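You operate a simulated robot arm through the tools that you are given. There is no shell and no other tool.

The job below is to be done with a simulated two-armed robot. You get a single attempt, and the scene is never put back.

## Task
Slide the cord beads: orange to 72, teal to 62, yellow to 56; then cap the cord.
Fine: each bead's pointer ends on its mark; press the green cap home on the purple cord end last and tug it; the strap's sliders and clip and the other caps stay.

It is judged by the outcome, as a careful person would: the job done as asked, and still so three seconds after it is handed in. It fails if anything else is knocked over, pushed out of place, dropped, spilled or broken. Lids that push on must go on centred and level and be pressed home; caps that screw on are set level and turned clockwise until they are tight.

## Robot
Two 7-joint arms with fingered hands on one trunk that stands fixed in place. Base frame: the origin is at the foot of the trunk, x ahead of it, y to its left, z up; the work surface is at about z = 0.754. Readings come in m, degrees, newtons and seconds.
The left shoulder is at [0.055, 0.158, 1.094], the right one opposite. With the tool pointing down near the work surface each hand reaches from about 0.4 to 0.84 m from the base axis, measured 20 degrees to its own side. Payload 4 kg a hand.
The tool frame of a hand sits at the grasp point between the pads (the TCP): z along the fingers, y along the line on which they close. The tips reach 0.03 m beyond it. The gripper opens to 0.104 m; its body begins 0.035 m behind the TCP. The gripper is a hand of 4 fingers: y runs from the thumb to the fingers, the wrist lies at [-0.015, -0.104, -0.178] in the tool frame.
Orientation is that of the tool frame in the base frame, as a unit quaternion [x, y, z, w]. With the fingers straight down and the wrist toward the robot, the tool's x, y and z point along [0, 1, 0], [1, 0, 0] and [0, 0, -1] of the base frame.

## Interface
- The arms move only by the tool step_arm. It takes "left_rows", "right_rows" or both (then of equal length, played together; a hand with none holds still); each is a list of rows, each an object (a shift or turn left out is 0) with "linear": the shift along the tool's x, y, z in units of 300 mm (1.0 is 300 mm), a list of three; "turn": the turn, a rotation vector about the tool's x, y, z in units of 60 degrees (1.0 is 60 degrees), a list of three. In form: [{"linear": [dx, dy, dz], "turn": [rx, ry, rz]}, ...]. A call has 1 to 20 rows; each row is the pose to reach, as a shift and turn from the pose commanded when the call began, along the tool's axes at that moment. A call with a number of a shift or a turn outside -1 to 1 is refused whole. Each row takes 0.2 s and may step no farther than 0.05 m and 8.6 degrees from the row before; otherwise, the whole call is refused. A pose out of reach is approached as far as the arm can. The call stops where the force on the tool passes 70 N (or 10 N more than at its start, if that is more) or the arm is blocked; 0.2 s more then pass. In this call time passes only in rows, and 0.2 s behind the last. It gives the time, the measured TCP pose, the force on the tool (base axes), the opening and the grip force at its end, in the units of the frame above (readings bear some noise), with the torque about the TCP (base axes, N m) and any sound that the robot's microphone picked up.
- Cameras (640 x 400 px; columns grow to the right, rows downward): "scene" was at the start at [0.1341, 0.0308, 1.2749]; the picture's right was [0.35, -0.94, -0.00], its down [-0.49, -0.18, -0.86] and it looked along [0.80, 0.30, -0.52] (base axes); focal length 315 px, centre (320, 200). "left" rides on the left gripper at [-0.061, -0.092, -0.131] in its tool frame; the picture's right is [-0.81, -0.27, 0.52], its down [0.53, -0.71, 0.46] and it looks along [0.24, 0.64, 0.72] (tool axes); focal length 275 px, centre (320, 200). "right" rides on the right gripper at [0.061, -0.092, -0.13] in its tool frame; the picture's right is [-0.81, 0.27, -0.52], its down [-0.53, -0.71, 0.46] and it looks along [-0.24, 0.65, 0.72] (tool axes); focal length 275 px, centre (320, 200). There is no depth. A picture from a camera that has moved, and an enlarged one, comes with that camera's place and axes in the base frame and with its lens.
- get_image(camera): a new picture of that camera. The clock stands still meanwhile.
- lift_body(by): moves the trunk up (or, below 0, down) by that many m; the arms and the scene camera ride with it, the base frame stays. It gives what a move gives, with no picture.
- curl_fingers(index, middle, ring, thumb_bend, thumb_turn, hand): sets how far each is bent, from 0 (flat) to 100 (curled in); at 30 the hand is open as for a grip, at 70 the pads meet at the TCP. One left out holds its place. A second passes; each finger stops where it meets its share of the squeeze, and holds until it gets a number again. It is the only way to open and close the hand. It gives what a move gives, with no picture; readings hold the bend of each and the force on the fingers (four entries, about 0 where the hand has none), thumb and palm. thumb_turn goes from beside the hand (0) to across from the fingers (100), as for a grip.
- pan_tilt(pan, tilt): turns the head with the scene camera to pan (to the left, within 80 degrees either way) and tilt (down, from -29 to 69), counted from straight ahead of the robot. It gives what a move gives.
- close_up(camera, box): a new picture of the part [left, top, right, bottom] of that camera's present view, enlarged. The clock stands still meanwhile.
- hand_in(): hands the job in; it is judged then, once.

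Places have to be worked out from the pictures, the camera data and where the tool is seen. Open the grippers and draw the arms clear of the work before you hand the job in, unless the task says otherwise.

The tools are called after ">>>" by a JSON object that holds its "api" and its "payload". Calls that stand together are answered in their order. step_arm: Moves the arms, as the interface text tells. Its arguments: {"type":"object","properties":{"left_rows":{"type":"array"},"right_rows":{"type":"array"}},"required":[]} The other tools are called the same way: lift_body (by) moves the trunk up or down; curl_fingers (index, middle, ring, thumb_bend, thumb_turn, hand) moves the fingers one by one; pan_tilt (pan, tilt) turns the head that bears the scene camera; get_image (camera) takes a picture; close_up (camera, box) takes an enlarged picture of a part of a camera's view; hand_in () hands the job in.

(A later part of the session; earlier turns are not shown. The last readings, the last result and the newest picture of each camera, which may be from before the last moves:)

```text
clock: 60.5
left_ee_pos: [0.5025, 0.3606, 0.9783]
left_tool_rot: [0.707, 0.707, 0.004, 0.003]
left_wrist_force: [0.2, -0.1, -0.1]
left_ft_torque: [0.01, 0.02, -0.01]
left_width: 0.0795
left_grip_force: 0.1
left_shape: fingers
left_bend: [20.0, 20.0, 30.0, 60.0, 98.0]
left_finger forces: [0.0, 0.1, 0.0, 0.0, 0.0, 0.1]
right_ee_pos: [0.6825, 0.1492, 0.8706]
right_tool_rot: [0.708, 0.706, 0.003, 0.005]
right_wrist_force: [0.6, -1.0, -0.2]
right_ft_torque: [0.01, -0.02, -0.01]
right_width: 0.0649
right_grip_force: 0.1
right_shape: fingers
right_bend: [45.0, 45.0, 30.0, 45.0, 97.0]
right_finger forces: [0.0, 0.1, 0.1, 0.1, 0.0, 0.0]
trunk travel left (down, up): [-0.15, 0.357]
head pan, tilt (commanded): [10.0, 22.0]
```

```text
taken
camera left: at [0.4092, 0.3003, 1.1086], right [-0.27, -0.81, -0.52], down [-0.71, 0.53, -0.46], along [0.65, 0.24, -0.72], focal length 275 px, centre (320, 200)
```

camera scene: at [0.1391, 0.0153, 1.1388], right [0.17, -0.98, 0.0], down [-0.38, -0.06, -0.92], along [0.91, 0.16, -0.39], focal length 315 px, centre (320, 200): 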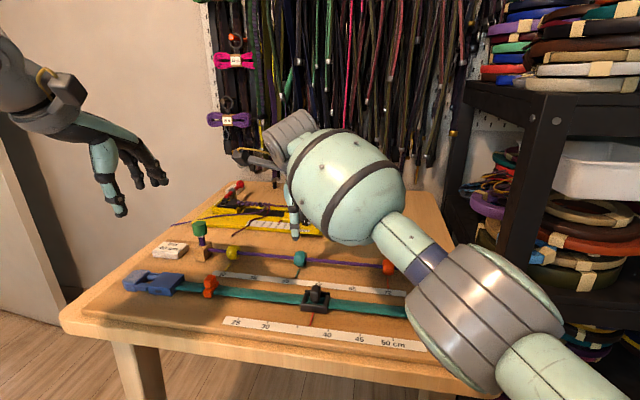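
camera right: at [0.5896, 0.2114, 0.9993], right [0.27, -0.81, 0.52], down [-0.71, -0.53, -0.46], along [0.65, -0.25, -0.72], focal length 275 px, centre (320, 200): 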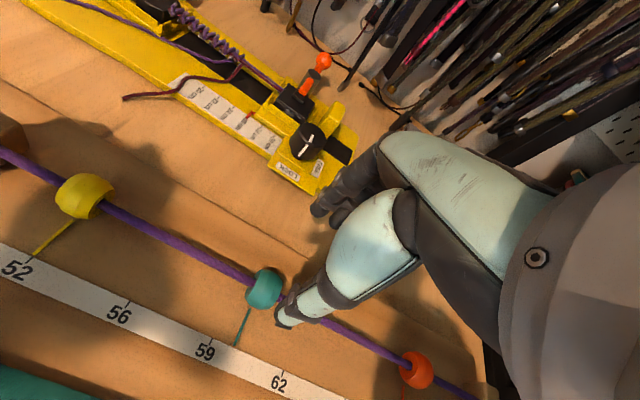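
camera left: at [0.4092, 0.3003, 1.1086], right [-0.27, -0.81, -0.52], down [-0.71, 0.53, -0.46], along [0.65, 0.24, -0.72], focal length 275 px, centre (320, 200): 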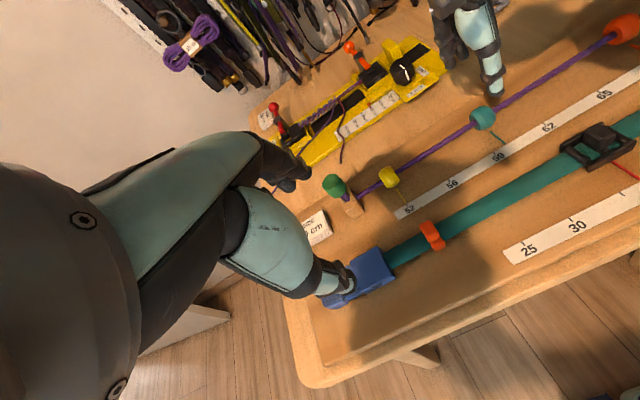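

Right hand is above teal (bead ≈(0.676, 0.150)). I descend to 0.83 watching reach.

>>> {"api": "step_arm", "payload": {"right_rows": [{"linear": [0.005, -0.01, 0.05]}, {"linear": [0.01, -0.018, 0.1]}, {"linear": [0.01, -0.018, 0.135]}]}}

>>> {"api": "step_arm", "payload": {"right_rows": [{"linear": [0, 0, 0.04]}, {"linear": [0, 0, 0.08]}, {"linear": [0, 0, 0.11]}, {"linear": [0, 0, 0.127]}]}}

>>> {"api": "get_image", "payload": {"camera": "right"}}

>>> {"api": "close_up", "payload": {"camera": "scene", "box": [240, 220, 368, 300]}}

>>> {"api": "close_up", "payload": {"camera": "left", "box": [420, 60, 548, 160]}}

```text
clock: 61.3
left_ee_pos: [0.5031, 0.3617, 0.9793]
left_tool_rot: [0.708, 0.707, 0.004, 0.002]
left_wrist_force: [-1.1, 0.8, -0.8]
left_ft_torque: [0.01, 0.0, -0.01]
left_width: 0.0796
left_grip_force: 0.0
left_shape: fingers
left_bend: [20.0, 20.0, 30.0, 60.0, 98.0]
left_finger forces: [0.0, 0.1, 0.0, 0.1, 0.1, 0.1]
right_ee_pos: [0.6783, 0.1523, 0.8306]
right_tool_rot: [0.707, 0.707, 0.004, 0.004]
right_wrist_force: [-0.6, 0.7, 0.3]
right_ft_torque: [-0.02, 0.0, 0.01]
right_width: 0.0651
right_grip_force: 0.1
right_shape: fingers
right_bend: [45.0, 45.0, 30.0, 45.0, 97.0]
right_finger forces: [0.0, 0.0, 0.0, 0.0, 0.1, 0.0]
trunk travel left (down, up): [-0.15, 0.357]
head pan, tilt (commanded): [10.0, 22.0]
```

```text
clock: 62.3
left_ee_pos: [0.5026, 0.3619, 0.9784]
left_tool_rot: [0.707, 0.707, 0.004, 0.003]
left_wrist_force: [0.1, -0.5, 0.2]
left_ft_torque: [-0.05, 0.02, 0.02]
left_width: 0.0797
left_grip_force: 0.1
left_shape: fingers
left_bend: [20.0, 20.0, 30.0, 60.0, 98.0]
left_finger forces: [0.1, 0.1, 0.0, 0.1, 0.0, 0.0]
right_ee_pos: [0.6792, 0.1517, 0.7928]
right_tool_rot: [0.707, 0.707, 0.004, 0.005]
right_wrist_force: [0.2, 0.1, -0.4]
right_ft_torque: [0.02, 0.02, 0.02]
right_width: 0.065
right_grip_force: 0.1
right_shape: fingers
right_bend: [45.0, 45.0, 30.0, 45.0, 97.0]
right_finger forces: [0.0, 0.0, 0.0, 0.0, 0.0, 0.1]
trunk travel left (down, up): [-0.15, 0.357]
head pan, tilt (commanded): [10.0, 22.0]
```

```text
taken
camera right: at [0.5857, 0.2137, 0.9216], right [0.27, -0.81, 0.52], down [-0.71, -0.53, -0.46], along [0.65, -0.24, -0.72], focal length 275 px, centre (320, 200)
```

right: 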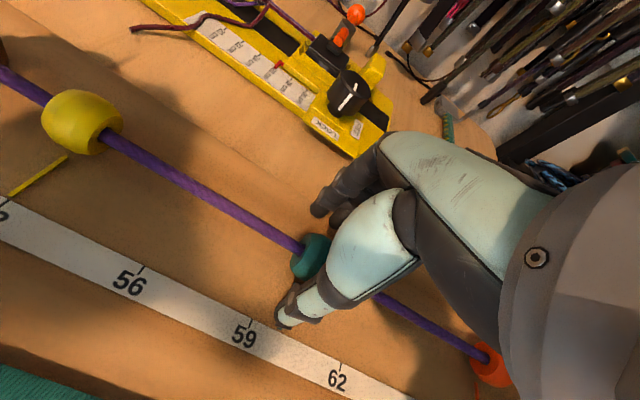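

```text
5.00 times, centred on (304, 260) of scene
camera zoom: at [0.1391, 0.0154, 1.1388], right [0.17, -0.98, 0.0], down [-0.38, -0.06, -0.92], along [0.91, 0.16, -0.39], focal length 1575 px, centre (400, -100)
```

zoom: 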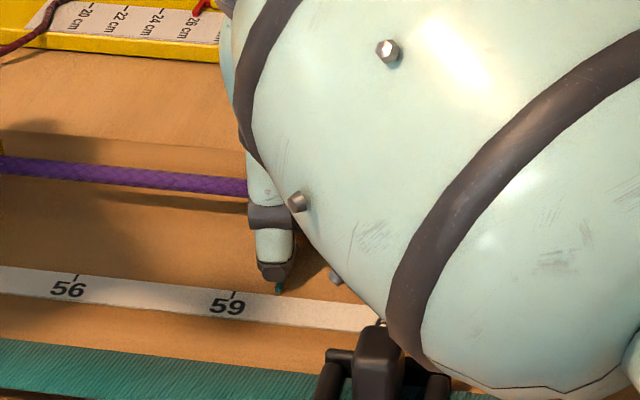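

```text
4.00 times, centred on (484, 110) of left
camera zoom: at [0.4092, 0.3004, 1.1086], right [-0.27, -0.81, -0.52], down [-0.71, 0.53, -0.46], along [0.65, 0.24, -0.72], focal length 1101 px, centre (-336, 560)
```

zoom: 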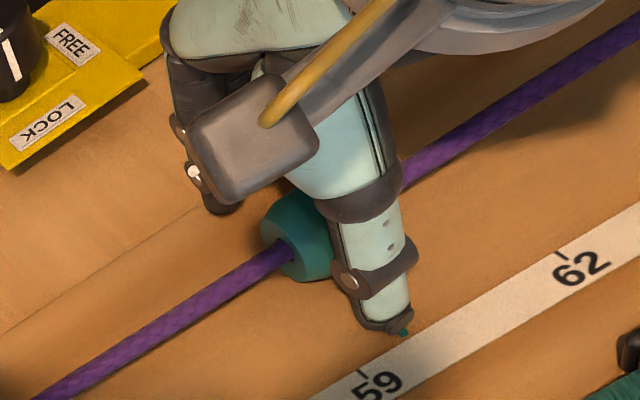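

Reached with room. I close the right hand on the teal bead.

>>> {"api": "curl_fingers", "payload": {"hand": "right", "index": 66, "middle": 66, "thumb_bend": 64}}

>>> {"api": "step_arm", "payload": {"right_rows": [{"linear": [-0.01, 0, 0]}, {"linear": [-0.025, 0, 0]}, {"linear": [-0.042, 0, 0]}, {"linear": [-0.06, 0, 0]}, {"linear": [-0.078, 0, 0]}, {"linear": [-0.096, 0, 0]}, {"linear": [-0.114, 0, 0]}, {"linear": [-0.128, 0, 0]}]}}

>>> {"api": "get_image", "payload": {"camera": "right"}}

>>> {"api": "close_up", "payload": {"camera": "scene", "box": [272, 240, 368, 300]}}

>>> {"api": "close_up", "payload": {"camera": "left", "box": [480, 80, 576, 150]}}

```text
clock: 63.3
left_ee_pos: [0.5008, 0.361, 0.9788]
left_tool_rot: [0.707, 0.707, 0.005, 0.002]
left_wrist_force: [-0.1, 0.2, -0.2]
left_ft_torque: [0.01, -0.01, 0.01]
left_width: 0.0793
left_grip_force: 0.1
left_shape: fingers
left_bend: [20.0, 20.0, 30.0, 60.0, 98.0]
left_finger forces: [0.1, 0.0, 0.0, 0.0, 0.1, 0.1]
right_ee_pos: [0.6782, 0.153, 0.793]
right_tool_rot: [0.707, 0.707, 0.003, 0.004]
right_wrist_force: [-1.0, -0.5, -2.2]
right_ft_torque: [0.01, 0.01, 0.08]
right_width: 0.0259
right_grip_force: 5.0
right_shape: fingers
right_bend: [63.0, 63.0, 30.0, 59.0, 97.0]
right_finger forces: [2.4, 2.3, 0.0, 0.0, 5.7, 0.1]
trunk travel left (down, up): [-0.15, 0.357]
head pan, tilt (commanded): [10.0, 22.0]
```

```text
clock: 65.1
left_ee_pos: [0.5022, 0.3624, 0.979]
left_tool_rot: [0.707, 0.707, 0.004, 0.004]
left_wrist_force: [-0.2, 0.9, 0.3]
left_ft_torque: [0.0, -0.01, 0.01]
left_width: 0.0795
left_grip_force: 0.0
left_shape: fingers
left_bend: [20.0, 20.0, 30.0, 60.0, 98.0]
left_finger forces: [0.1, 0.0, 0.1, 0.0, 0.0, 0.1]
right_ee_pos: [0.6784, 0.114, 0.7918]
right_tool_rot: [0.706, 0.708, 0.004, 0.004]
right_wrist_force: [3.3, -0.6, 0.0]
right_ft_torque: [0.0, -0.12, 0.06]
right_width: 0.0255
right_grip_force: 5.5
right_shape: fingers
right_bend: [62.0, 63.0, 30.0, 59.0, 97.0]
right_finger forces: [3.2, 3.2, 0.0, 0.0, 4.2, 0.1]
trunk travel left (down, up): [-0.15, 0.357]
head pan, tilt (commanded): [10.0, 22.0]
```

```text
taken
camera right: at [0.5846, 0.1749, 0.9213], right [0.27, -0.81, 0.52], down [-0.71, -0.53, -0.46], along [0.65, -0.24, -0.72], focal length 275 px, centre (320, 200)
```

right: 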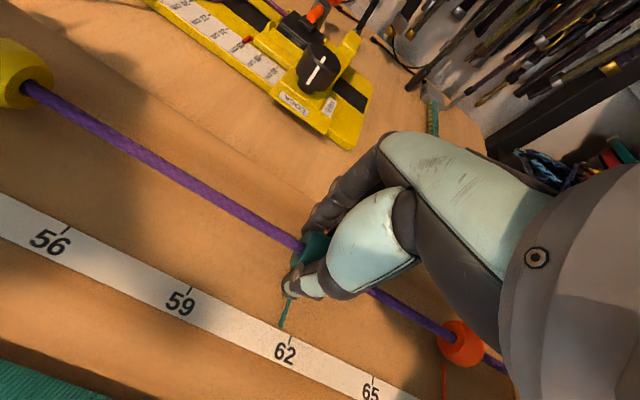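

```text
6.67 times, centred on (320, 270) of scene
camera zoom: at [0.1393, 0.0154, 1.1388], right [0.17, -0.98, 0.0], down [-0.38, -0.06, -0.92], along [0.91, 0.16, -0.39], focal length 2099 px, centre (320, -267)
```

zoom: 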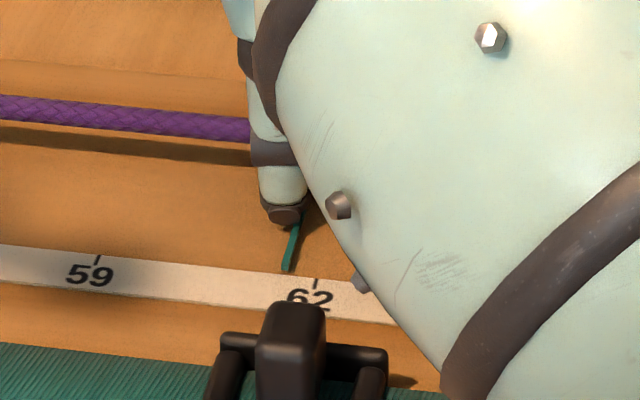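

```text
5.71 times, centred on (528, 115) of left
camera zoom: at [0.4093, 0.3003, 1.1085], right [-0.27, -0.81, -0.52], down [-0.71, 0.53, -0.46], along [0.65, 0.24, -0.72], focal length 1573 px, centre (-869, 686)
```

zoom: 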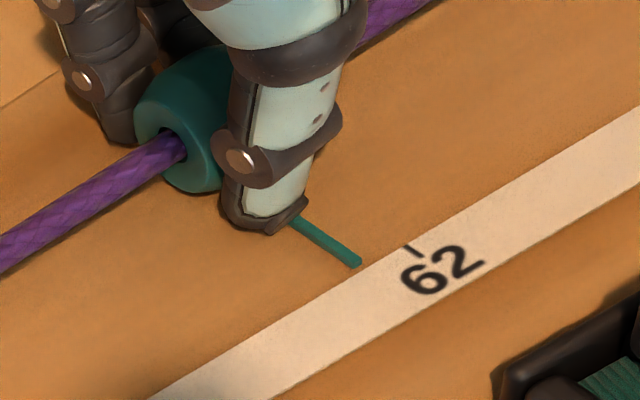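

The pointer is about 9 mm short of the 62 tick from both views. I slide that distance.

>>> {"api": "step_arm", "payload": {"right_rows": [{"linear": [-0.01, 0, 0]}, {"linear": [-0.02, 0, 0]}, {"linear": [-0.028, 0, 0]}]}}

>>> {"api": "close_up", "payload": {"camera": "scene", "box": [296, 260, 344, 290]}}

>>> {"api": "close_up", "payload": {"camera": "left", "box": [520, 105, 568, 135]}}

>>> {"api": "close_up", "payload": {"camera": "right", "box": [256, 290, 336, 340]}}

```text
clock: 65.9
left_ee_pos: [0.5013, 0.3609, 0.9772]
left_tool_rot: [0.707, 0.707, 0.004, 0.003]
left_wrist_force: [0.4, 0.0, 0.3]
left_ft_torque: [0.0, -0.04, -0.02]
left_width: 0.0797
left_grip_force: 0.0
left_shape: fingers
left_bend: [20.0, 20.0, 30.0, 60.0, 98.0]
left_finger forces: [0.0, 0.1, 0.1, 0.0, 0.0, 0.0]
right_ee_pos: [0.677, 0.1053, 0.7917]
right_tool_rot: [0.707, 0.707, 0.004, 0.004]
right_wrist_force: [-0.8, 0.6, 0.0]
right_ft_torque: [-0.01, 0.05, 0.02]
right_width: 0.0253
right_grip_force: 5.0
right_shape: fingers
right_bend: [62.0, 66.0, 30.0, 60.0, 97.0]
right_finger forces: [3.1, 2.1, 0.0, 0.1, 4.5, 0.1]
trunk travel left (down, up): [-0.15, 0.357]
head pan, tilt (commanded): [10.0, 22.0]
```

```text
13.33 times, centred on (320, 275) of scene
camera zoom: at [0.1388, 0.0154, 1.1389], right [0.17, -0.98, 0.0], down [-0.38, -0.06, -0.92], along [0.91, 0.16, -0.39], focal length 4199 px, centre (320, -800)
```

zoom: 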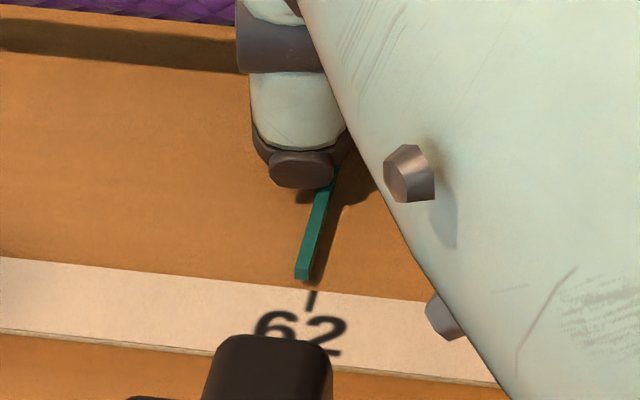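

```text
13.33 times, centred on (544, 120) of left
camera zoom: at [0.409, 0.3004, 1.1087], right [-0.27, -0.81, -0.52], down [-0.71, 0.53, -0.46], along [0.65, 0.24, -0.72], focal length 3670 px, centre (-2667, 1267)
```

zoom: 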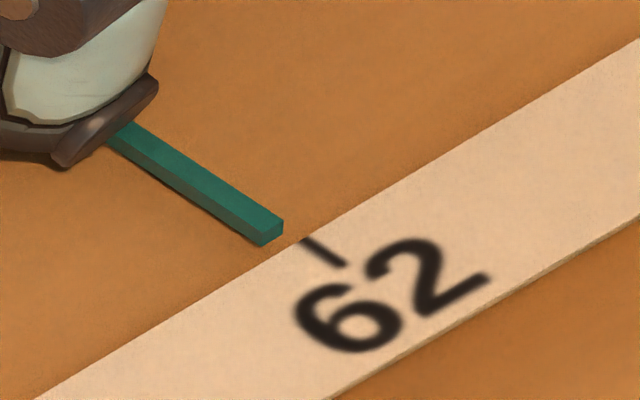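

```text
8.00 times, centred on (296, 315) of right
camera zoom: at [0.584, 0.1661, 0.9211], right [0.27, -0.81, 0.52], down [-0.71, -0.53, -0.46], along [0.65, -0.24, -0.72], focal length 2202 px, centre (512, -720)
```

zoom: 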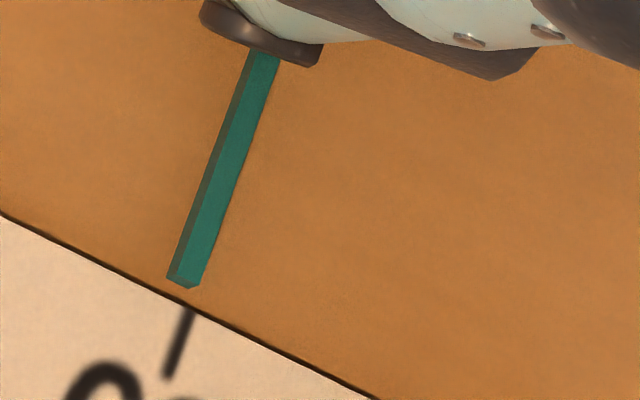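

The pointer seems roughly 1.8 mm short after allowing for its height. I check the yellow pointer (which starts exactly on 52) in the same view to calibrate that parallax.

>>> {"api": "close_up", "payload": {"camera": "scene", "box": [204, 255, 252, 285]}}

>>> {"api": "close_up", "payload": {"camera": "left", "box": [380, 185, 428, 215]}}

>>> {"api": "close_up", "payload": {"camera": "scene", "box": [352, 270, 416, 310]}}

```text
13.33 times, centred on (228, 270) of scene
camera zoom: at [0.1388, 0.0154, 1.1389], right [0.17, -0.98, 0.0], down [-0.38, -0.06, -0.92], along [0.91, 0.16, -0.39], focal length 4199 px, centre (1547, -733)
```

zoom: 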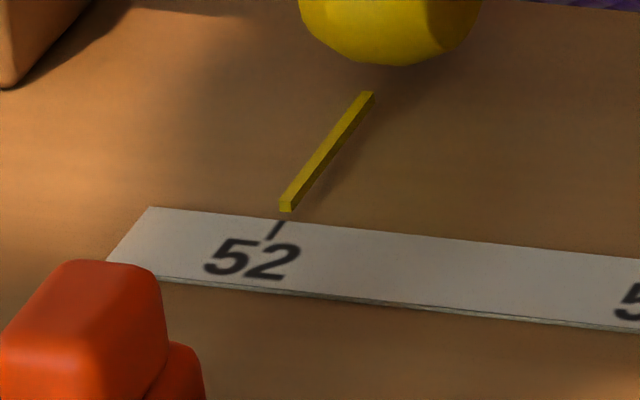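

```text
13.33 times, centred on (404, 200) of left
camera zoom: at [0.409, 0.3004, 1.1087], right [-0.27, -0.81, -0.52], down [-0.71, 0.53, -0.46], along [0.65, 0.24, -0.72], focal length 3670 px, centre (-800, 200)
```

zoom: 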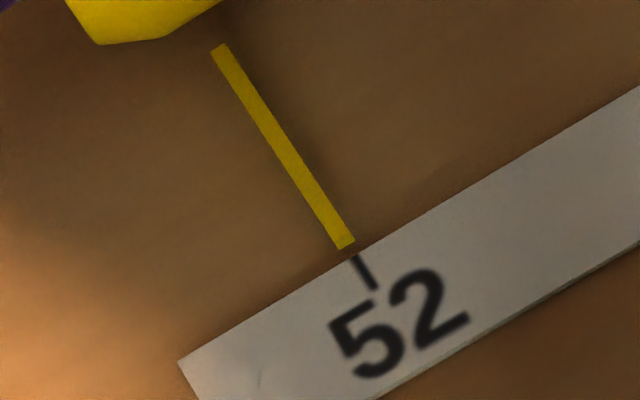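

```text
10.00 times, centred on (384, 290) of scene
camera zoom: at [0.1388, 0.0154, 1.1389], right [0.17, -0.98, 0.0], down [-0.38, -0.06, -0.92], along [0.91, 0.16, -0.39], focal length 3149 px, centre (-320, -700)
```

zoom: 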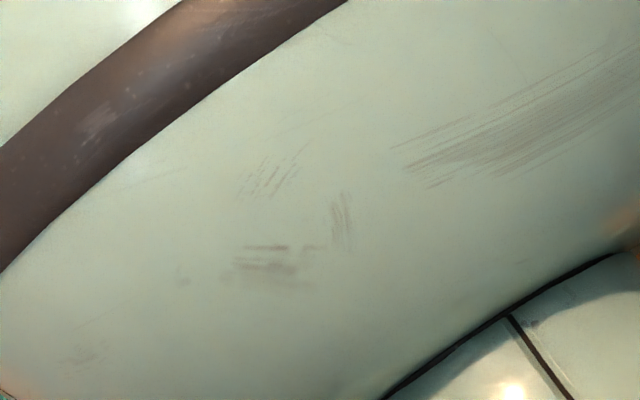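

Yellow shows the pointer's parallax corresponds to ~1.5 mm height, so teal is about 1.7 mm short. I nudge it by that amount.

>>> {"api": "step_arm", "payload": {"right_rows": [{"linear": [-0.003, 0, 0]}, {"linear": [-0.0057, 0, 0]}, {"linear": [-0.0057, 0, 0]}]}}

>>> {"api": "close_up", "payload": {"camera": "scene", "box": [296, 260, 344, 290]}}

>>> {"api": "close_up", "payload": {"camera": "left", "box": [520, 105, 568, 135]}}

>>> {"api": "close_up", "payload": {"camera": "right", "box": [256, 290, 336, 340]}}

```text
clock: 66.7
left_ee_pos: [0.5024, 0.3625, 0.9786]
left_tool_rot: [0.707, 0.707, 0.004, 0.002]
left_wrist_force: [-0.3, -0.1, -0.6]
left_ft_torque: [0.01, 0.01, -0.01]
left_width: 0.0793
left_grip_force: 0.0
left_shape: fingers
left_bend: [20.0, 20.0, 30.0, 60.0, 98.0]
left_finger forces: [0.0, 0.1, 0.0, 0.1, 0.0, 0.0]
right_ee_pos: [0.6754, 0.103, 0.7919]
right_tool_rot: [0.707, 0.707, 0.003, 0.003]
right_wrist_force: [-1.5, 1.3, 0.1]
right_ft_torque: [-0.01, 0.05, -0.02]
right_width: 0.025
right_grip_force: 4.8
right_shape: fingers
right_bend: [62.0, 66.0, 30.0, 60.0, 97.0]
right_finger forces: [2.9, 2.2, 0.0, 0.0, 4.8, 0.0]
trunk travel left (down, up): [-0.15, 0.357]
head pan, tilt (commanded): [10.0, 22.0]
```

```text
13.33 times, centred on (320, 275) of scene
camera zoom: at [0.1388, 0.0154, 1.1389], right [0.17, -0.98, 0.0], down [-0.38, -0.06, -0.92], along [0.91, 0.16, -0.39], focal length 4199 px, centre (320, -800)
```

zoom: 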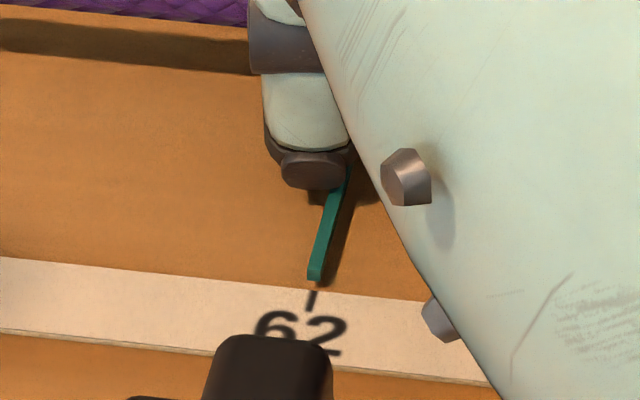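

```text
13.33 times, centred on (544, 120) of left
camera zoom: at [0.409, 0.3004, 1.1086], right [-0.27, -0.81, -0.52], down [-0.71, 0.53, -0.46], along [0.65, 0.24, -0.72], focal length 3670 px, centre (-2667, 1267)
```

zoom: 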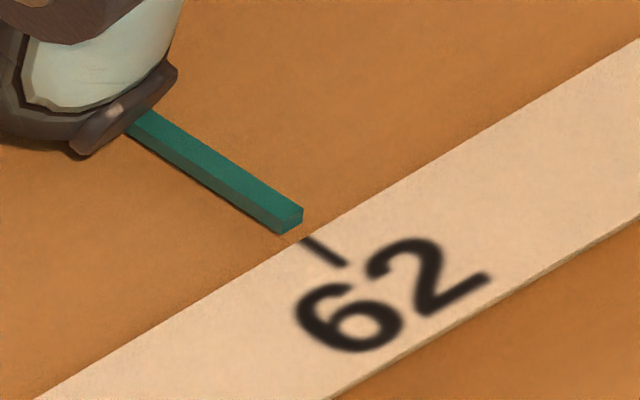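

```text
8.00 times, centred on (296, 315) of right
camera zoom: at [0.5843, 0.1644, 0.9211], right [0.27, -0.81, 0.52], down [-0.71, -0.53, -0.46], along [0.65, -0.24, -0.72], focal length 2202 px, centre (512, -720)
```

zoom: 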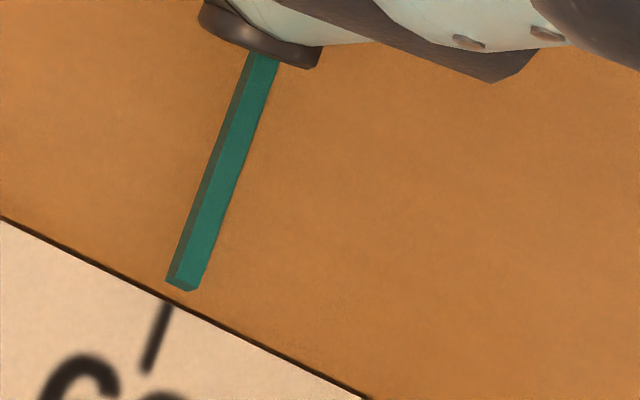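

All three views agree the teal pointer is within ~0.2 mm of the 62 tick. I release it.

>>> {"api": "curl_fingers", "payload": {"hand": "right", "index": 45, "middle": 45, "thumb_bend": 45}}

>>> {"api": "close_up", "payload": {"camera": "left", "box": [520, 105, 568, 135]}}

>>> {"api": "get_image", "payload": {"camera": "right"}}

```text
clock: 67.7
left_ee_pos: [0.5018, 0.3613, 0.9782]
left_tool_rot: [0.707, 0.707, 0.005, 0.004]
left_wrist_force: [-0.2, 0.6, 0.6]
left_ft_torque: [0.0, -0.01, -0.01]
left_width: 0.0798
left_grip_force: 0.0
left_shape: fingers
left_bend: [20.0, 20.0, 30.0, 60.0, 98.0]
left_finger forces: [0.0, 0.0, 0.1, 0.0, 0.1, 0.1]
right_ee_pos: [0.6772, 0.1026, 0.7918]
right_tool_rot: [0.707, 0.707, 0.004, 0.005]
right_wrist_force: [0.6, -0.6, 0.0]
right_ft_torque: [0.0, 0.0, -0.02]
right_width: 0.0643
right_grip_force: 0.0
right_shape: fingers
right_bend: [45.0, 45.0, 30.0, 45.0, 97.0]
right_finger forces: [0.0, 0.0, 0.1, 0.1, 0.0, 0.0]
trunk travel left (down, up): [-0.15, 0.357]
head pan, tilt (commanded): [10.0, 22.0]
```

```text
13.33 times, centred on (544, 120) of left
camera zoom: at [0.4091, 0.3004, 1.1086], right [-0.27, -0.81, -0.52], down [-0.71, 0.53, -0.46], along [0.65, 0.24, -0.72], focal length 3670 px, centre (-2667, 1267)
```

zoom: 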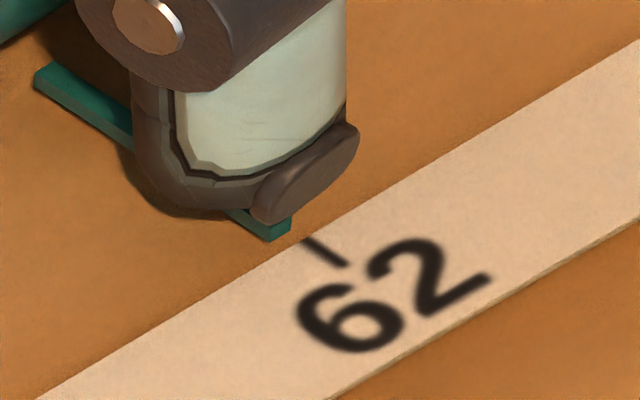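

```text
taken
camera right: at [0.5844, 0.1645, 0.9213], right [0.27, -0.81, 0.52], down [-0.71, -0.53, -0.46], along [0.65, -0.24, -0.72], focal length 275 px, centre (320, 200)
```

right: 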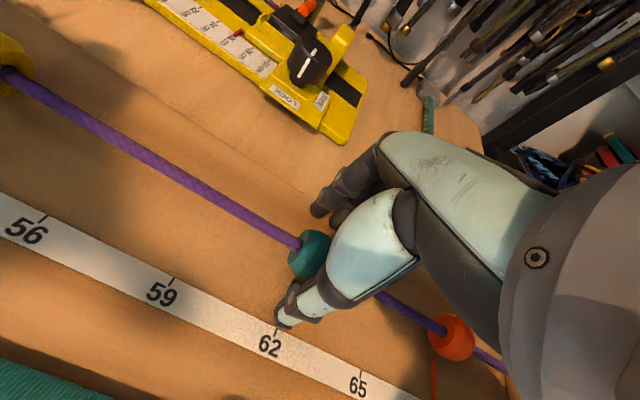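

On release the pointer sprang back roughly a millimetre. I raise the hand a bit to get a clear view and measure precisely.

>>> {"api": "step_arm", "payload": {"right_rows": [{"linear": [0, 0, -0.05]}, {"linear": [0, 0, -0.12]}, {"linear": [0, 0, -0.2]}]}}

>>> {"api": "close_up", "payload": {"camera": "left", "box": [520, 105, 568, 135]}}

>>> {"api": "close_up", "payload": {"camera": "right", "box": [176, 260, 256, 320]}}

>>> {"api": "get_image", "payload": {"camera": "right"}}

>>> {"api": "close_up", "payload": {"camera": "scene", "box": [296, 260, 344, 290]}}

```text
clock: 68.5
left_ee_pos: [0.5013, 0.3623, 0.9795]
left_tool_rot: [0.707, 0.708, 0.005, 0.004]
left_wrist_force: [0.0, 0.7, -0.7]
left_ft_torque: [0.0, -0.02, 0.01]
left_width: 0.0794
left_grip_force: 0.0
left_shape: fingers
left_bend: [20.0, 20.0, 30.0, 60.0, 98.0]
left_finger forces: [0.0, 0.0, 0.0, 0.0, 0.0, 0.0]
right_ee_pos: [0.6757, 0.1049, 0.8521]
right_tool_rot: [0.707, 0.707, 0.004, 0.003]
right_wrist_force: [-0.1, -0.4, 0.5]
right_ft_torque: [0.01, -0.02, -0.04]
right_width: 0.0647
right_grip_force: 0.1
right_shape: fingers
right_bend: [45.0, 45.0, 30.0, 45.0, 97.0]
right_finger forces: [0.0, 0.0, 0.0, 0.0, 0.0, 0.0]
trunk travel left (down, up): [-0.15, 0.357]
head pan, tilt (commanded): [10.0, 22.0]
```

```text
13.33 times, centred on (544, 120) of left
camera zoom: at [0.4087, 0.3005, 1.1087], right [-0.27, -0.81, -0.52], down [-0.71, 0.53, -0.46], along [0.65, 0.24, -0.72], focal length 3670 px, centre (-2667, 1267)
```

zoom: 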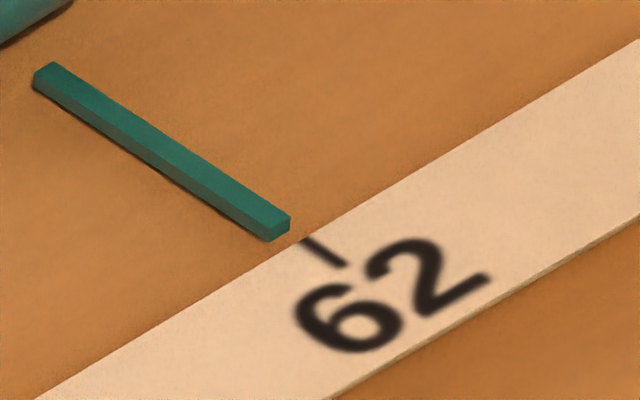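

```text
6.67 times, centred on (216, 290) of right
camera zoom: at [0.5827, 0.1658, 0.9822], right [0.27, -0.81, 0.52], down [-0.71, -0.53, -0.46], along [0.65, -0.24, -0.72], focal length 1835 px, centre (1013, -400)
```

zoom: 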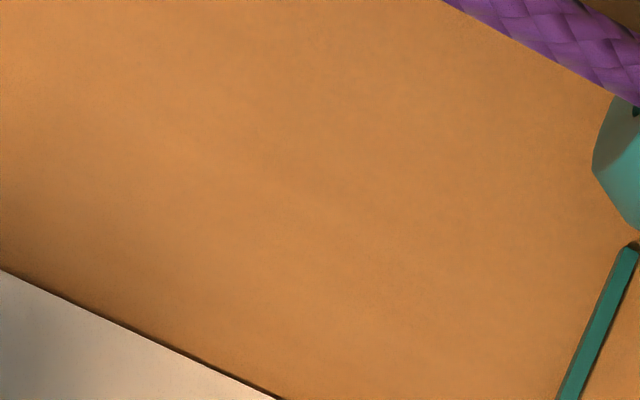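

```text
taken
camera right: at [0.5827, 0.1658, 0.9822], right [0.27, -0.81, 0.52], down [-0.71, -0.53, -0.46], along [0.65, -0.24, -0.72], focal length 275 px, centre (320, 200)
```

right: 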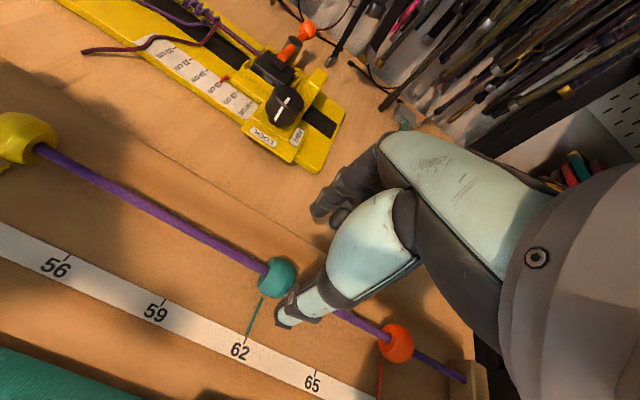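

```text
13.33 times, centred on (320, 275) of scene
camera zoom: at [0.1386, 0.0156, 1.1389], right [0.17, -0.98, 0.0], down [-0.38, -0.07, -0.92], along [0.91, 0.16, -0.39], focal length 4199 px, centre (320, -800)
```

zoom: 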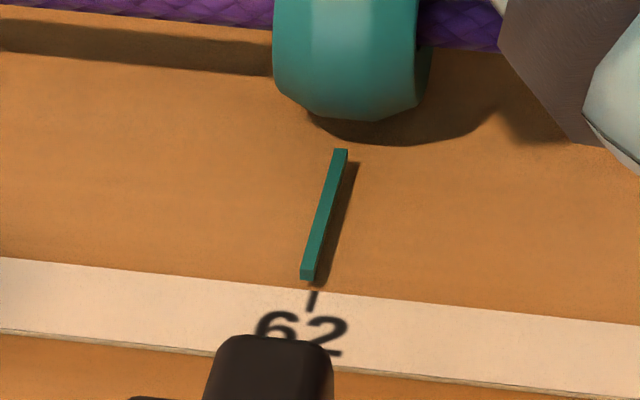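

Measured clear: teal is 1.3 mm short of 62. I go back down centred on the bead, regrip, and correct.

>>> {"api": "step_arm", "payload": {"right_rows": [{"linear": [0.007, 0.003, 0.05]}, {"linear": [0.01, 0.003, 0.12]}, {"linear": [0.01, 0.003, 0.17]}, {"linear": [0.01, 0.003, 0.2]}]}}

>>> {"api": "curl_fingers", "payload": {"hand": "right", "index": 65, "middle": 65, "thumb_bend": 63}}

>>> {"api": "close_up", "payload": {"camera": "left", "box": [520, 105, 568, 135]}}

>>> {"api": "close_up", "payload": {"camera": "scene", "box": [296, 260, 344, 290]}}

```text
clock: 69.5
left_ee_pos: [0.5015, 0.3612, 0.9783]
left_tool_rot: [0.707, 0.707, 0.005, 0.003]
left_wrist_force: [-0.7, 0.0, 0.2]
left_ft_torque: [-0.01, 0.01, -0.02]
left_width: 0.0795
left_grip_force: 0.1
left_shape: fingers
left_bend: [20.0, 20.0, 30.0, 60.0, 98.0]
left_finger forces: [0.0, 0.0, 0.1, 0.0, 0.0, 0.0]
right_ee_pos: [0.6772, 0.1059, 0.7915]
right_tool_rot: [0.707, 0.707, 0.003, 0.004]
right_wrist_force: [0.5, 0.3, -0.1]
right_ft_torque: [0.02, 0.01, 0.01]
right_width: 0.0649
right_grip_force: 0.0
right_shape: fingers
right_bend: [45.0, 45.0, 30.0, 45.0, 97.0]
right_finger forces: [0.0, 0.0, 0.1, 0.0, 0.1, 0.0]
trunk travel left (down, up): [-0.15, 0.357]
head pan, tilt (commanded): [10.0, 22.0]
```

```text
clock: 70.5
left_ee_pos: [0.5022, 0.3623, 0.9788]
left_tool_rot: [0.707, 0.708, 0.005, 0.003]
left_wrist_force: [0.2, 0.9, -0.6]
left_ft_torque: [0.01, -0.01, -0.04]
left_width: 0.0796
left_grip_force: 0.1
left_shape: fingers
left_bend: [20.0, 20.0, 30.0, 60.0, 98.0]
left_finger forces: [0.0, 0.0, 0.0, 0.0, 0.1, 0.0]
right_ee_pos: [0.6788, 0.1055, 0.7911]
right_tool_rot: [0.707, 0.707, 0.004, 0.004]
right_wrist_force: [-0.2, -0.2, -1.1]
right_ft_torque: [0.03, -0.01, 0.01]
right_width: 0.0258
right_grip_force: 4.4
right_shape: fingers
right_bend: [62.0, 63.0, 30.0, 59.0, 97.0]
right_finger forces: [2.0, 2.0, 0.0, 0.0, 4.2, 0.0]
trunk travel left (down, up): [-0.15, 0.357]
head pan, tilt (commanded): [10.0, 22.0]
```

```text
13.33 times, centred on (544, 120) of left
camera zoom: at [0.4093, 0.3004, 1.1085], right [-0.27, -0.81, -0.52], down [-0.71, 0.53, -0.46], along [0.65, 0.24, -0.72], focal length 3670 px, centre (-2667, 1267)
```

zoom: 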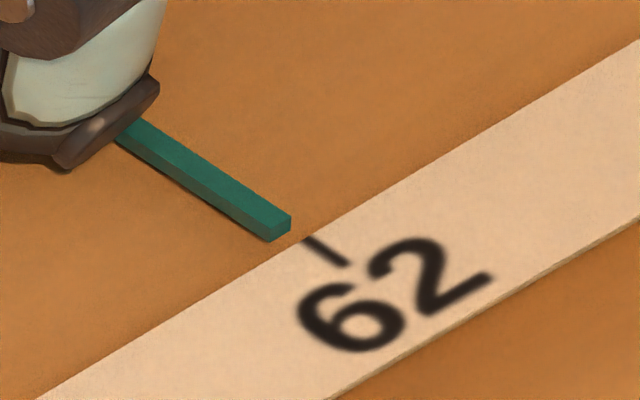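

```text
13.33 times, centred on (320, 275) of scene
camera zoom: at [0.1392, 0.0155, 1.1388], right [0.17, -0.98, 0.0], down [-0.38, -0.07, -0.92], along [0.91, 0.16, -0.39], focal length 4199 px, centre (320, -800)
```

zoom: 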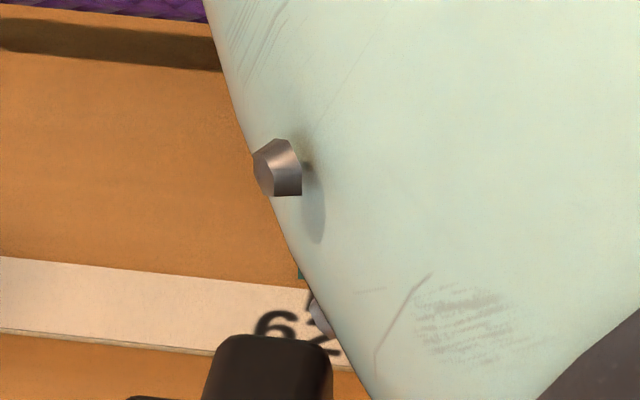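

Balanced grip again (2/2/4 N), pointer unmoved. I shift it −1.35 mm.

>>> {"api": "step_arm", "payload": {"right_rows": [{"linear": [-0.002, 0, 0]}, {"linear": [-0.0045, 0, 0]}, {"linear": [-0.0045, 0, 0]}]}}

>>> {"api": "close_up", "payload": {"camera": "left", "box": [520, 105, 568, 135]}}

```text
clock: 71.3
left_ee_pos: [0.5009, 0.362, 0.9779]
left_tool_rot: [0.707, 0.707, 0.004, 0.003]
left_wrist_force: [0.6, -0.2, -0.4]
left_ft_torque: [0.0, 0.03, -0.03]
left_width: 0.0795
left_grip_force: 0.1
left_shape: fingers
left_bend: [20.0, 20.0, 30.0, 60.0, 98.0]
left_finger forces: [0.1, 0.1, 0.0, 0.1, 0.1, 0.0]
right_ee_pos: [0.6769, 0.1056, 0.7926]
right_tool_rot: [0.707, 0.707, 0.004, 0.003]
right_wrist_force: [-0.8, -1.0, -2.8]
right_ft_torque: [0.01, 0.03, 0.05]
right_width: 0.0257
right_grip_force: 4.2
right_shape: fingers
right_bend: [62.0, 63.0, 30.0, 59.0, 97.0]
right_finger forces: [2.0, 2.0, 0.0, 0.1, 4.4, 0.0]
trunk travel left (down, up): [-0.15, 0.357]
head pan, tilt (commanded): [10.0, 22.0]
```

```text
13.33 times, centred on (544, 120) of left
camera zoom: at [0.4093, 0.3004, 1.1085], right [-0.27, -0.81, -0.52], down [-0.71, 0.53, -0.46], along [0.65, 0.24, -0.72], focal length 3670 px, centre (-2667, 1267)
```

zoom: 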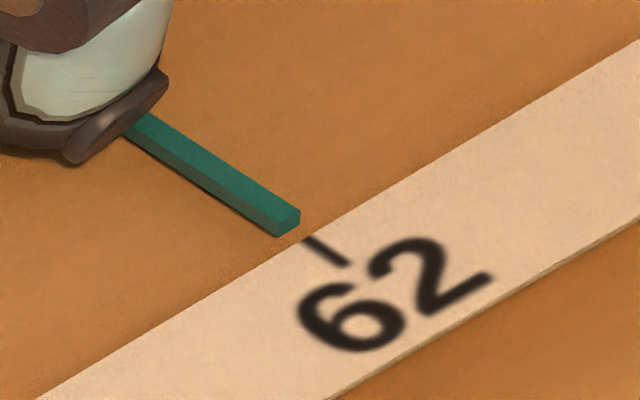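

It moved about 0.9 mm; about 0.4 mm remains. I nudge once more.

>>> {"api": "step_arm", "payload": {"right_rows": [{"linear": [-0.0014, 0, 0]}, {"linear": [-0.0014, 0, 0]}]}}

>>> {"api": "close_up", "payload": {"camera": "left", "box": [520, 105, 568, 135]}}

>>> {"api": "close_up", "payload": {"camera": "right", "box": [256, 290, 336, 340]}}

```text
clock: 71.9
left_ee_pos: [0.5019, 0.3612, 0.9794]
left_tool_rot: [0.708, 0.707, 0.004, 0.004]
left_wrist_force: [-0.1, -0.5, 0.4]
left_ft_torque: [0.02, -0.02, -0.04]
left_width: 0.0793
left_grip_force: 0.1
left_shape: fingers
left_bend: [20.0, 20.0, 30.0, 60.0, 98.0]
left_finger forces: [0.0, 0.0, 0.0, 0.0, 0.0, 0.0]
right_ee_pos: [0.6776, 0.1053, 0.7921]
right_tool_rot: [0.707, 0.707, 0.004, 0.003]
right_wrist_force: [-0.7, 0.3, -3.2]
right_ft_torque: [0.0, -0.01, 0.04]
right_width: 0.0258
right_grip_force: 4.1
right_shape: fingers
right_bend: [62.0, 63.0, 30.0, 59.0, 97.0]
right_finger forces: [2.1, 2.0, 0.1, 0.0, 4.5, 0.0]
trunk travel left (down, up): [-0.15, 0.357]
head pan, tilt (commanded): [10.0, 22.0]
```

```text
13.33 times, centred on (544, 120) of left
camera zoom: at [0.4094, 0.3004, 1.1085], right [-0.27, -0.81, -0.52], down [-0.71, 0.53, -0.46], along [0.65, 0.24, -0.72], focal length 3670 px, centre (-2667, 1267)
```

zoom: 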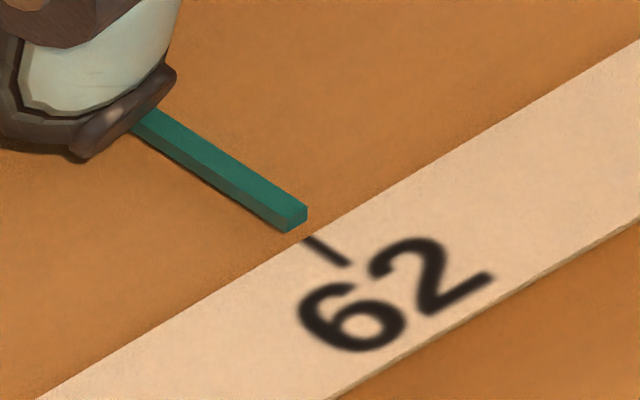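

```text
8.00 times, centred on (296, 315) of right
camera zoom: at [0.5852, 0.1658, 0.9211], right [0.27, -0.81, 0.52], down [-0.71, -0.53, -0.46], along [0.65, -0.24, -0.72], focal length 2202 px, centre (512, -720)
```

zoom: 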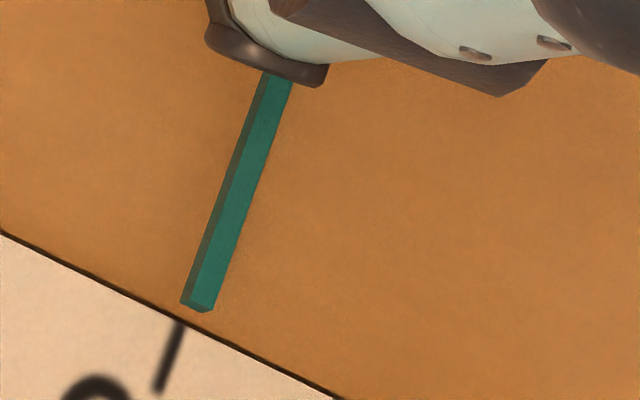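

It is now perhaps 0.4 mm past, and a slight spring-back on release is likely. I release and measure.

>>> {"api": "curl_fingers", "payload": {"hand": "right", "index": 45, "middle": 45, "thumb_bend": 45}}

>>> {"api": "step_arm", "payload": {"right_rows": [{"linear": [0, 0, -0.05]}, {"linear": [0, 0, -0.12]}, {"linear": [0, 0, -0.2]}]}}

>>> {"api": "close_up", "payload": {"camera": "left", "box": [520, 105, 568, 135]}}

>>> {"api": "close_up", "payload": {"camera": "scene", "box": [296, 260, 344, 290]}}

```text
clock: 72.9
left_ee_pos: [0.5022, 0.3621, 0.9794]
left_tool_rot: [0.706, 0.708, 0.004, 0.003]
left_wrist_force: [-0.4, -0.7, 0.4]
left_ft_torque: [-0.05, -0.01, -0.01]
left_width: 0.0796
left_grip_force: 0.0
left_shape: fingers
left_bend: [20.0, 20.0, 30.0, 60.0, 98.0]
left_finger forces: [0.0, 0.0, 0.1, 0.1, 0.0, 0.0]
right_ee_pos: [0.6791, 0.1035, 0.7927]
right_tool_rot: [0.707, 0.707, 0.004, 0.004]
right_wrist_force: [-0.2, -0.6, 0.3]
right_ft_torque: [-0.01, 0.0, 0.01]
right_width: 0.0645
right_grip_force: 0.0
right_shape: fingers
right_bend: [45.0, 45.0, 30.0, 45.0, 97.0]
right_finger forces: [0.0, 0.1, 0.0, 0.0, 0.1, 0.1]
trunk travel left (down, up): [-0.15, 0.357]
head pan, tilt (commanded): [10.0, 22.0]
```

```text
clock: 73.7
left_ee_pos: [0.5022, 0.3611, 0.9797]
left_tool_rot: [0.707, 0.707, 0.004, 0.003]
left_wrist_force: [-0.2, -0.2, 0.6]
left_ft_torque: [0.01, 0.01, 0.0]
left_width: 0.0794
left_grip_force: 0.2
left_shape: fingers
left_bend: [20.0, 20.0, 30.0, 60.0, 98.0]
left_finger forces: [0.0, 0.0, 0.0, 0.0, 0.1, 0.1]
right_ee_pos: [0.6759, 0.1053, 0.8538]
right_tool_rot: [0.707, 0.707, 0.004, 0.005]
right_wrist_force: [0.1, 0.2, 0.5]
right_ft_torque: [0.0, 0.02, 0.02]
right_width: 0.0644
right_grip_force: 0.1
right_shape: fingers
right_bend: [45.0, 45.0, 30.0, 45.0, 97.0]
right_finger forces: [0.0, 0.1, 0.0, 0.0, 0.0, 0.0]
trunk travel left (down, up): [-0.15, 0.357]
head pan, tilt (commanded): [10.0, 22.0]
```

```text
13.33 times, centred on (544, 120) of left
camera zoom: at [0.4088, 0.3004, 1.1088], right [-0.27, -0.81, -0.52], down [-0.71, 0.53, -0.46], along [0.65, 0.24, -0.72], focal length 3670 px, centre (-2667, 1267)
```

zoom: 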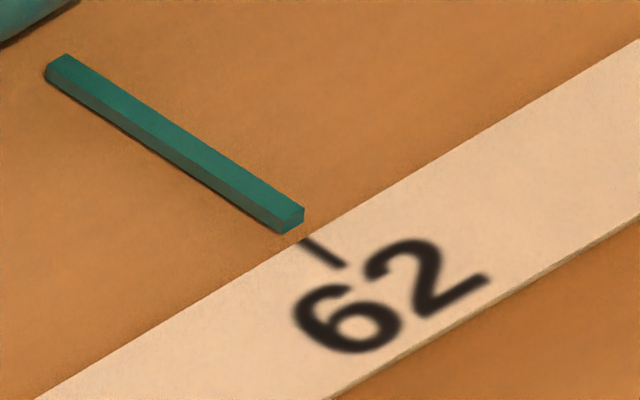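

```text
13.33 times, centred on (320, 275) of scene
camera zoom: at [0.1386, 0.0154, 1.1389], right [0.17, -0.98, 0.0], down [-0.38, -0.06, -0.92], along [0.91, 0.16, -0.39], focal length 4199 px, centre (320, -800)
```

zoom: 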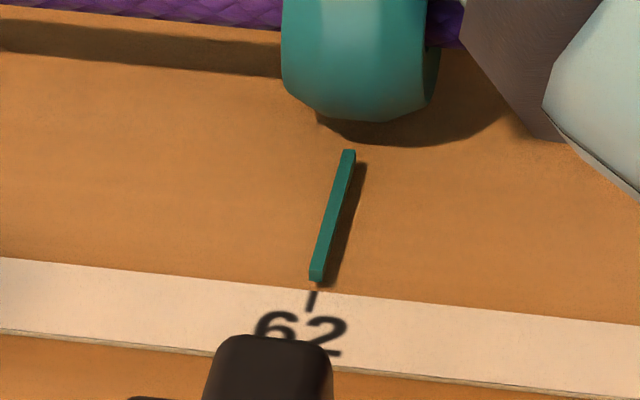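

Teal is now on 62 within a fraction of a millimetre, free-standing. I retract the right hand to its parking place.

>>> {"api": "step_arm", "payload": {"right_rows": [{"linear": [-0.02, 0, -0.08]}, {"linear": [-0.08, -0.02, -0.17]}, {"linear": [-0.17, -0.06, -0.26]}, {"linear": [-0.27, -0.11, -0.34]}, {"linear": [-0.37, -0.17, -0.41]}, {"linear": [-0.47, -0.23, -0.47]}, {"linear": [-0.57, -0.28, -0.52]}, {"linear": [-0.67, -0.33, -0.55]}, {"linear": [-0.767, -0.39, -0.577]}]}}

>>> {"api": "curl_fingers", "payload": {"hand": "left", "index": 45, "middle": 45, "thumb_bend": 45}}

>>> {"api": "close_up", "payload": {"camera": "scene", "box": [180, 220, 440, 330]}}

```text
clock: 75.7
left_ee_pos: [0.5018, 0.3601, 0.9794]
left_tool_rot: [0.707, 0.707, 0.004, 0.003]
left_wrist_force: [0.1, -0.1, 0.0]
left_ft_torque: [0.02, 0.0, 0.0]
left_width: 0.0795
left_grip_force: 0.1
left_shape: fingers
left_bend: [20.0, 20.0, 30.0, 60.0, 98.0]
left_finger forces: [0.0, 0.0, 0.1, 0.0, 0.1, 0.1]
right_ee_pos: [0.6325, -0.1389, 1.0107]
right_tool_rot: [0.707, 0.707, 0.005, 0.003]
right_wrist_force: [0.4, -0.2, -0.6]
right_ft_torque: [-0.02, 0.0, 0.03]
right_width: 0.0648
right_grip_force: 0.1
right_shape: fingers
right_bend: [45.0, 45.0, 30.0, 45.0, 98.0]
right_finger forces: [0.1, 0.0, 0.1, 0.0, 0.0, 0.0]
right hand out of reach, approached as far as the arm can: row 6, 7, 8, 9
trunk travel left (down, up): [-0.15, 0.357]
head pan, tilt (commanded): [10.0, 22.0]
```

```text
clock: 76.7
left_ee_pos: [0.502, 0.3623, 0.9791]
left_tool_rot: [0.707, 0.707, 0.005, 0.003]
left_wrist_force: [-0.4, 0.2, 0.1]
left_ft_torque: [0.03, -0.02, -0.01]
left_width: 0.065
left_grip_force: 0.1
left_shape: fingers
left_bend: [45.0, 45.0, 30.0, 45.0, 98.0]
left_finger forces: [0.0, 0.0, 0.0, 0.0, 0.0, 0.1]
right_ee_pos: [0.6318, -0.1368, 1.0117]
right_tool_rot: [0.707, 0.707, 0.004, 0.004]
right_wrist_force: [0.1, 0.4, -0.7]
right_ft_torque: [0.02, 0.01, 0.0]
right_width: 0.065
right_grip_force: 0.0
right_shape: fingers
right_bend: [45.0, 45.0, 30.0, 45.0, 98.0]
right_finger forces: [0.0, 0.0, 0.0, 0.0, 0.0, 0.1]
trunk travel left (down, up): [-0.15, 0.357]
head pan, tilt (commanded): [10.0, 22.0]
```

```text
2.46 times, centred on (310, 275) of scene
camera zoom: at [0.139, 0.0155, 1.1388], right [0.17, -0.98, 0.0], down [-0.38, -0.07, -0.92], along [0.91, 0.16, -0.39], focal length 775 px, centre (345, 15)
```

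zoom: 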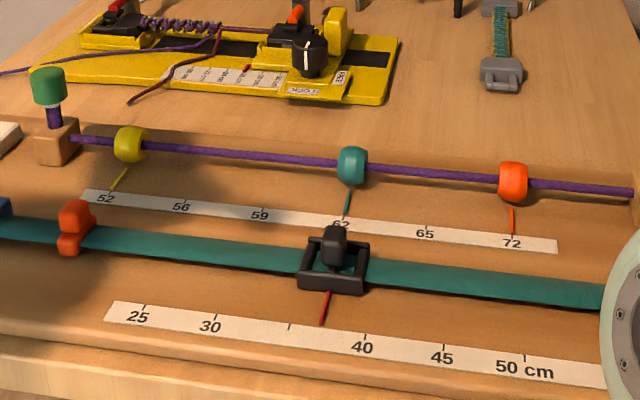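

The right hand stalled a bit short of its park; I check the overall scene before continuing.

>>> {"api": "get_image", "payload": {"camera": "scene"}}

>>> {"api": "get_image", "payload": {"camera": "right"}}

>>> {"api": "get_image", "payload": {"camera": "left"}}

```text
taken
camera scene: at [0.139, 0.0155, 1.1388], right [0.17, -0.98, 0.0], down [-0.38, -0.07, -0.92], along [0.91, 0.16, -0.39], focal length 315 px, centre (320, 200)
```

scene: 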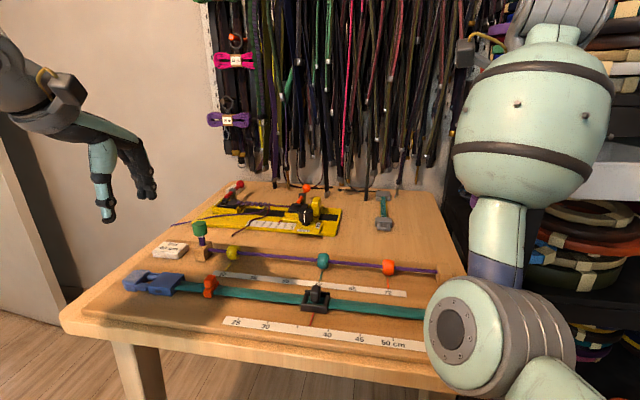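

```text
taken
camera right: at [0.5387, -0.0763, 1.1395], right [0.27, -0.81, 0.52], down [-0.71, -0.53, -0.46], along [0.65, -0.24, -0.72], focal length 275 px, centre (320, 200)
```

right: 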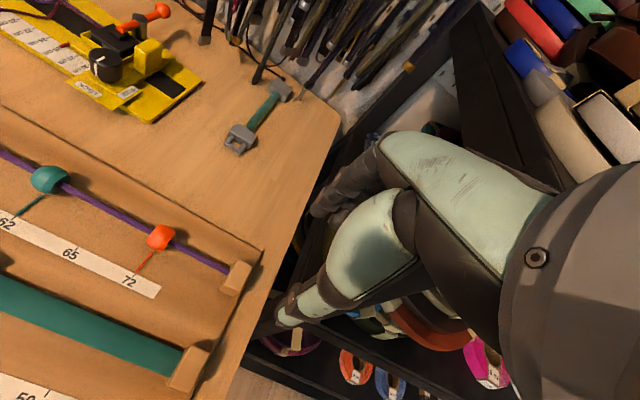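

```text
taken
camera left: at [0.4091, 0.3005, 1.1086], right [-0.27, -0.81, -0.52], down [-0.71, 0.53, -0.46], along [0.65, 0.24, -0.72], focal length 275 px, centre (320, 200)
```

left: 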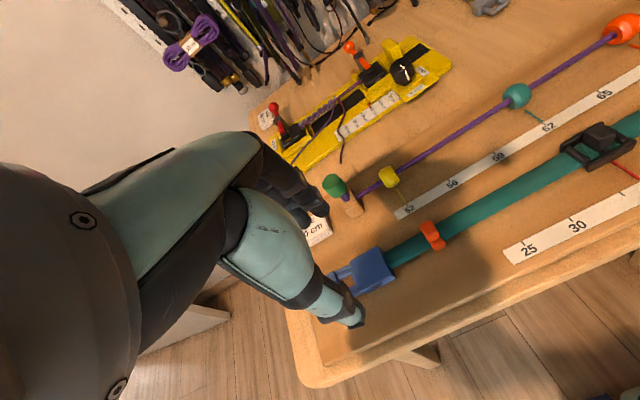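

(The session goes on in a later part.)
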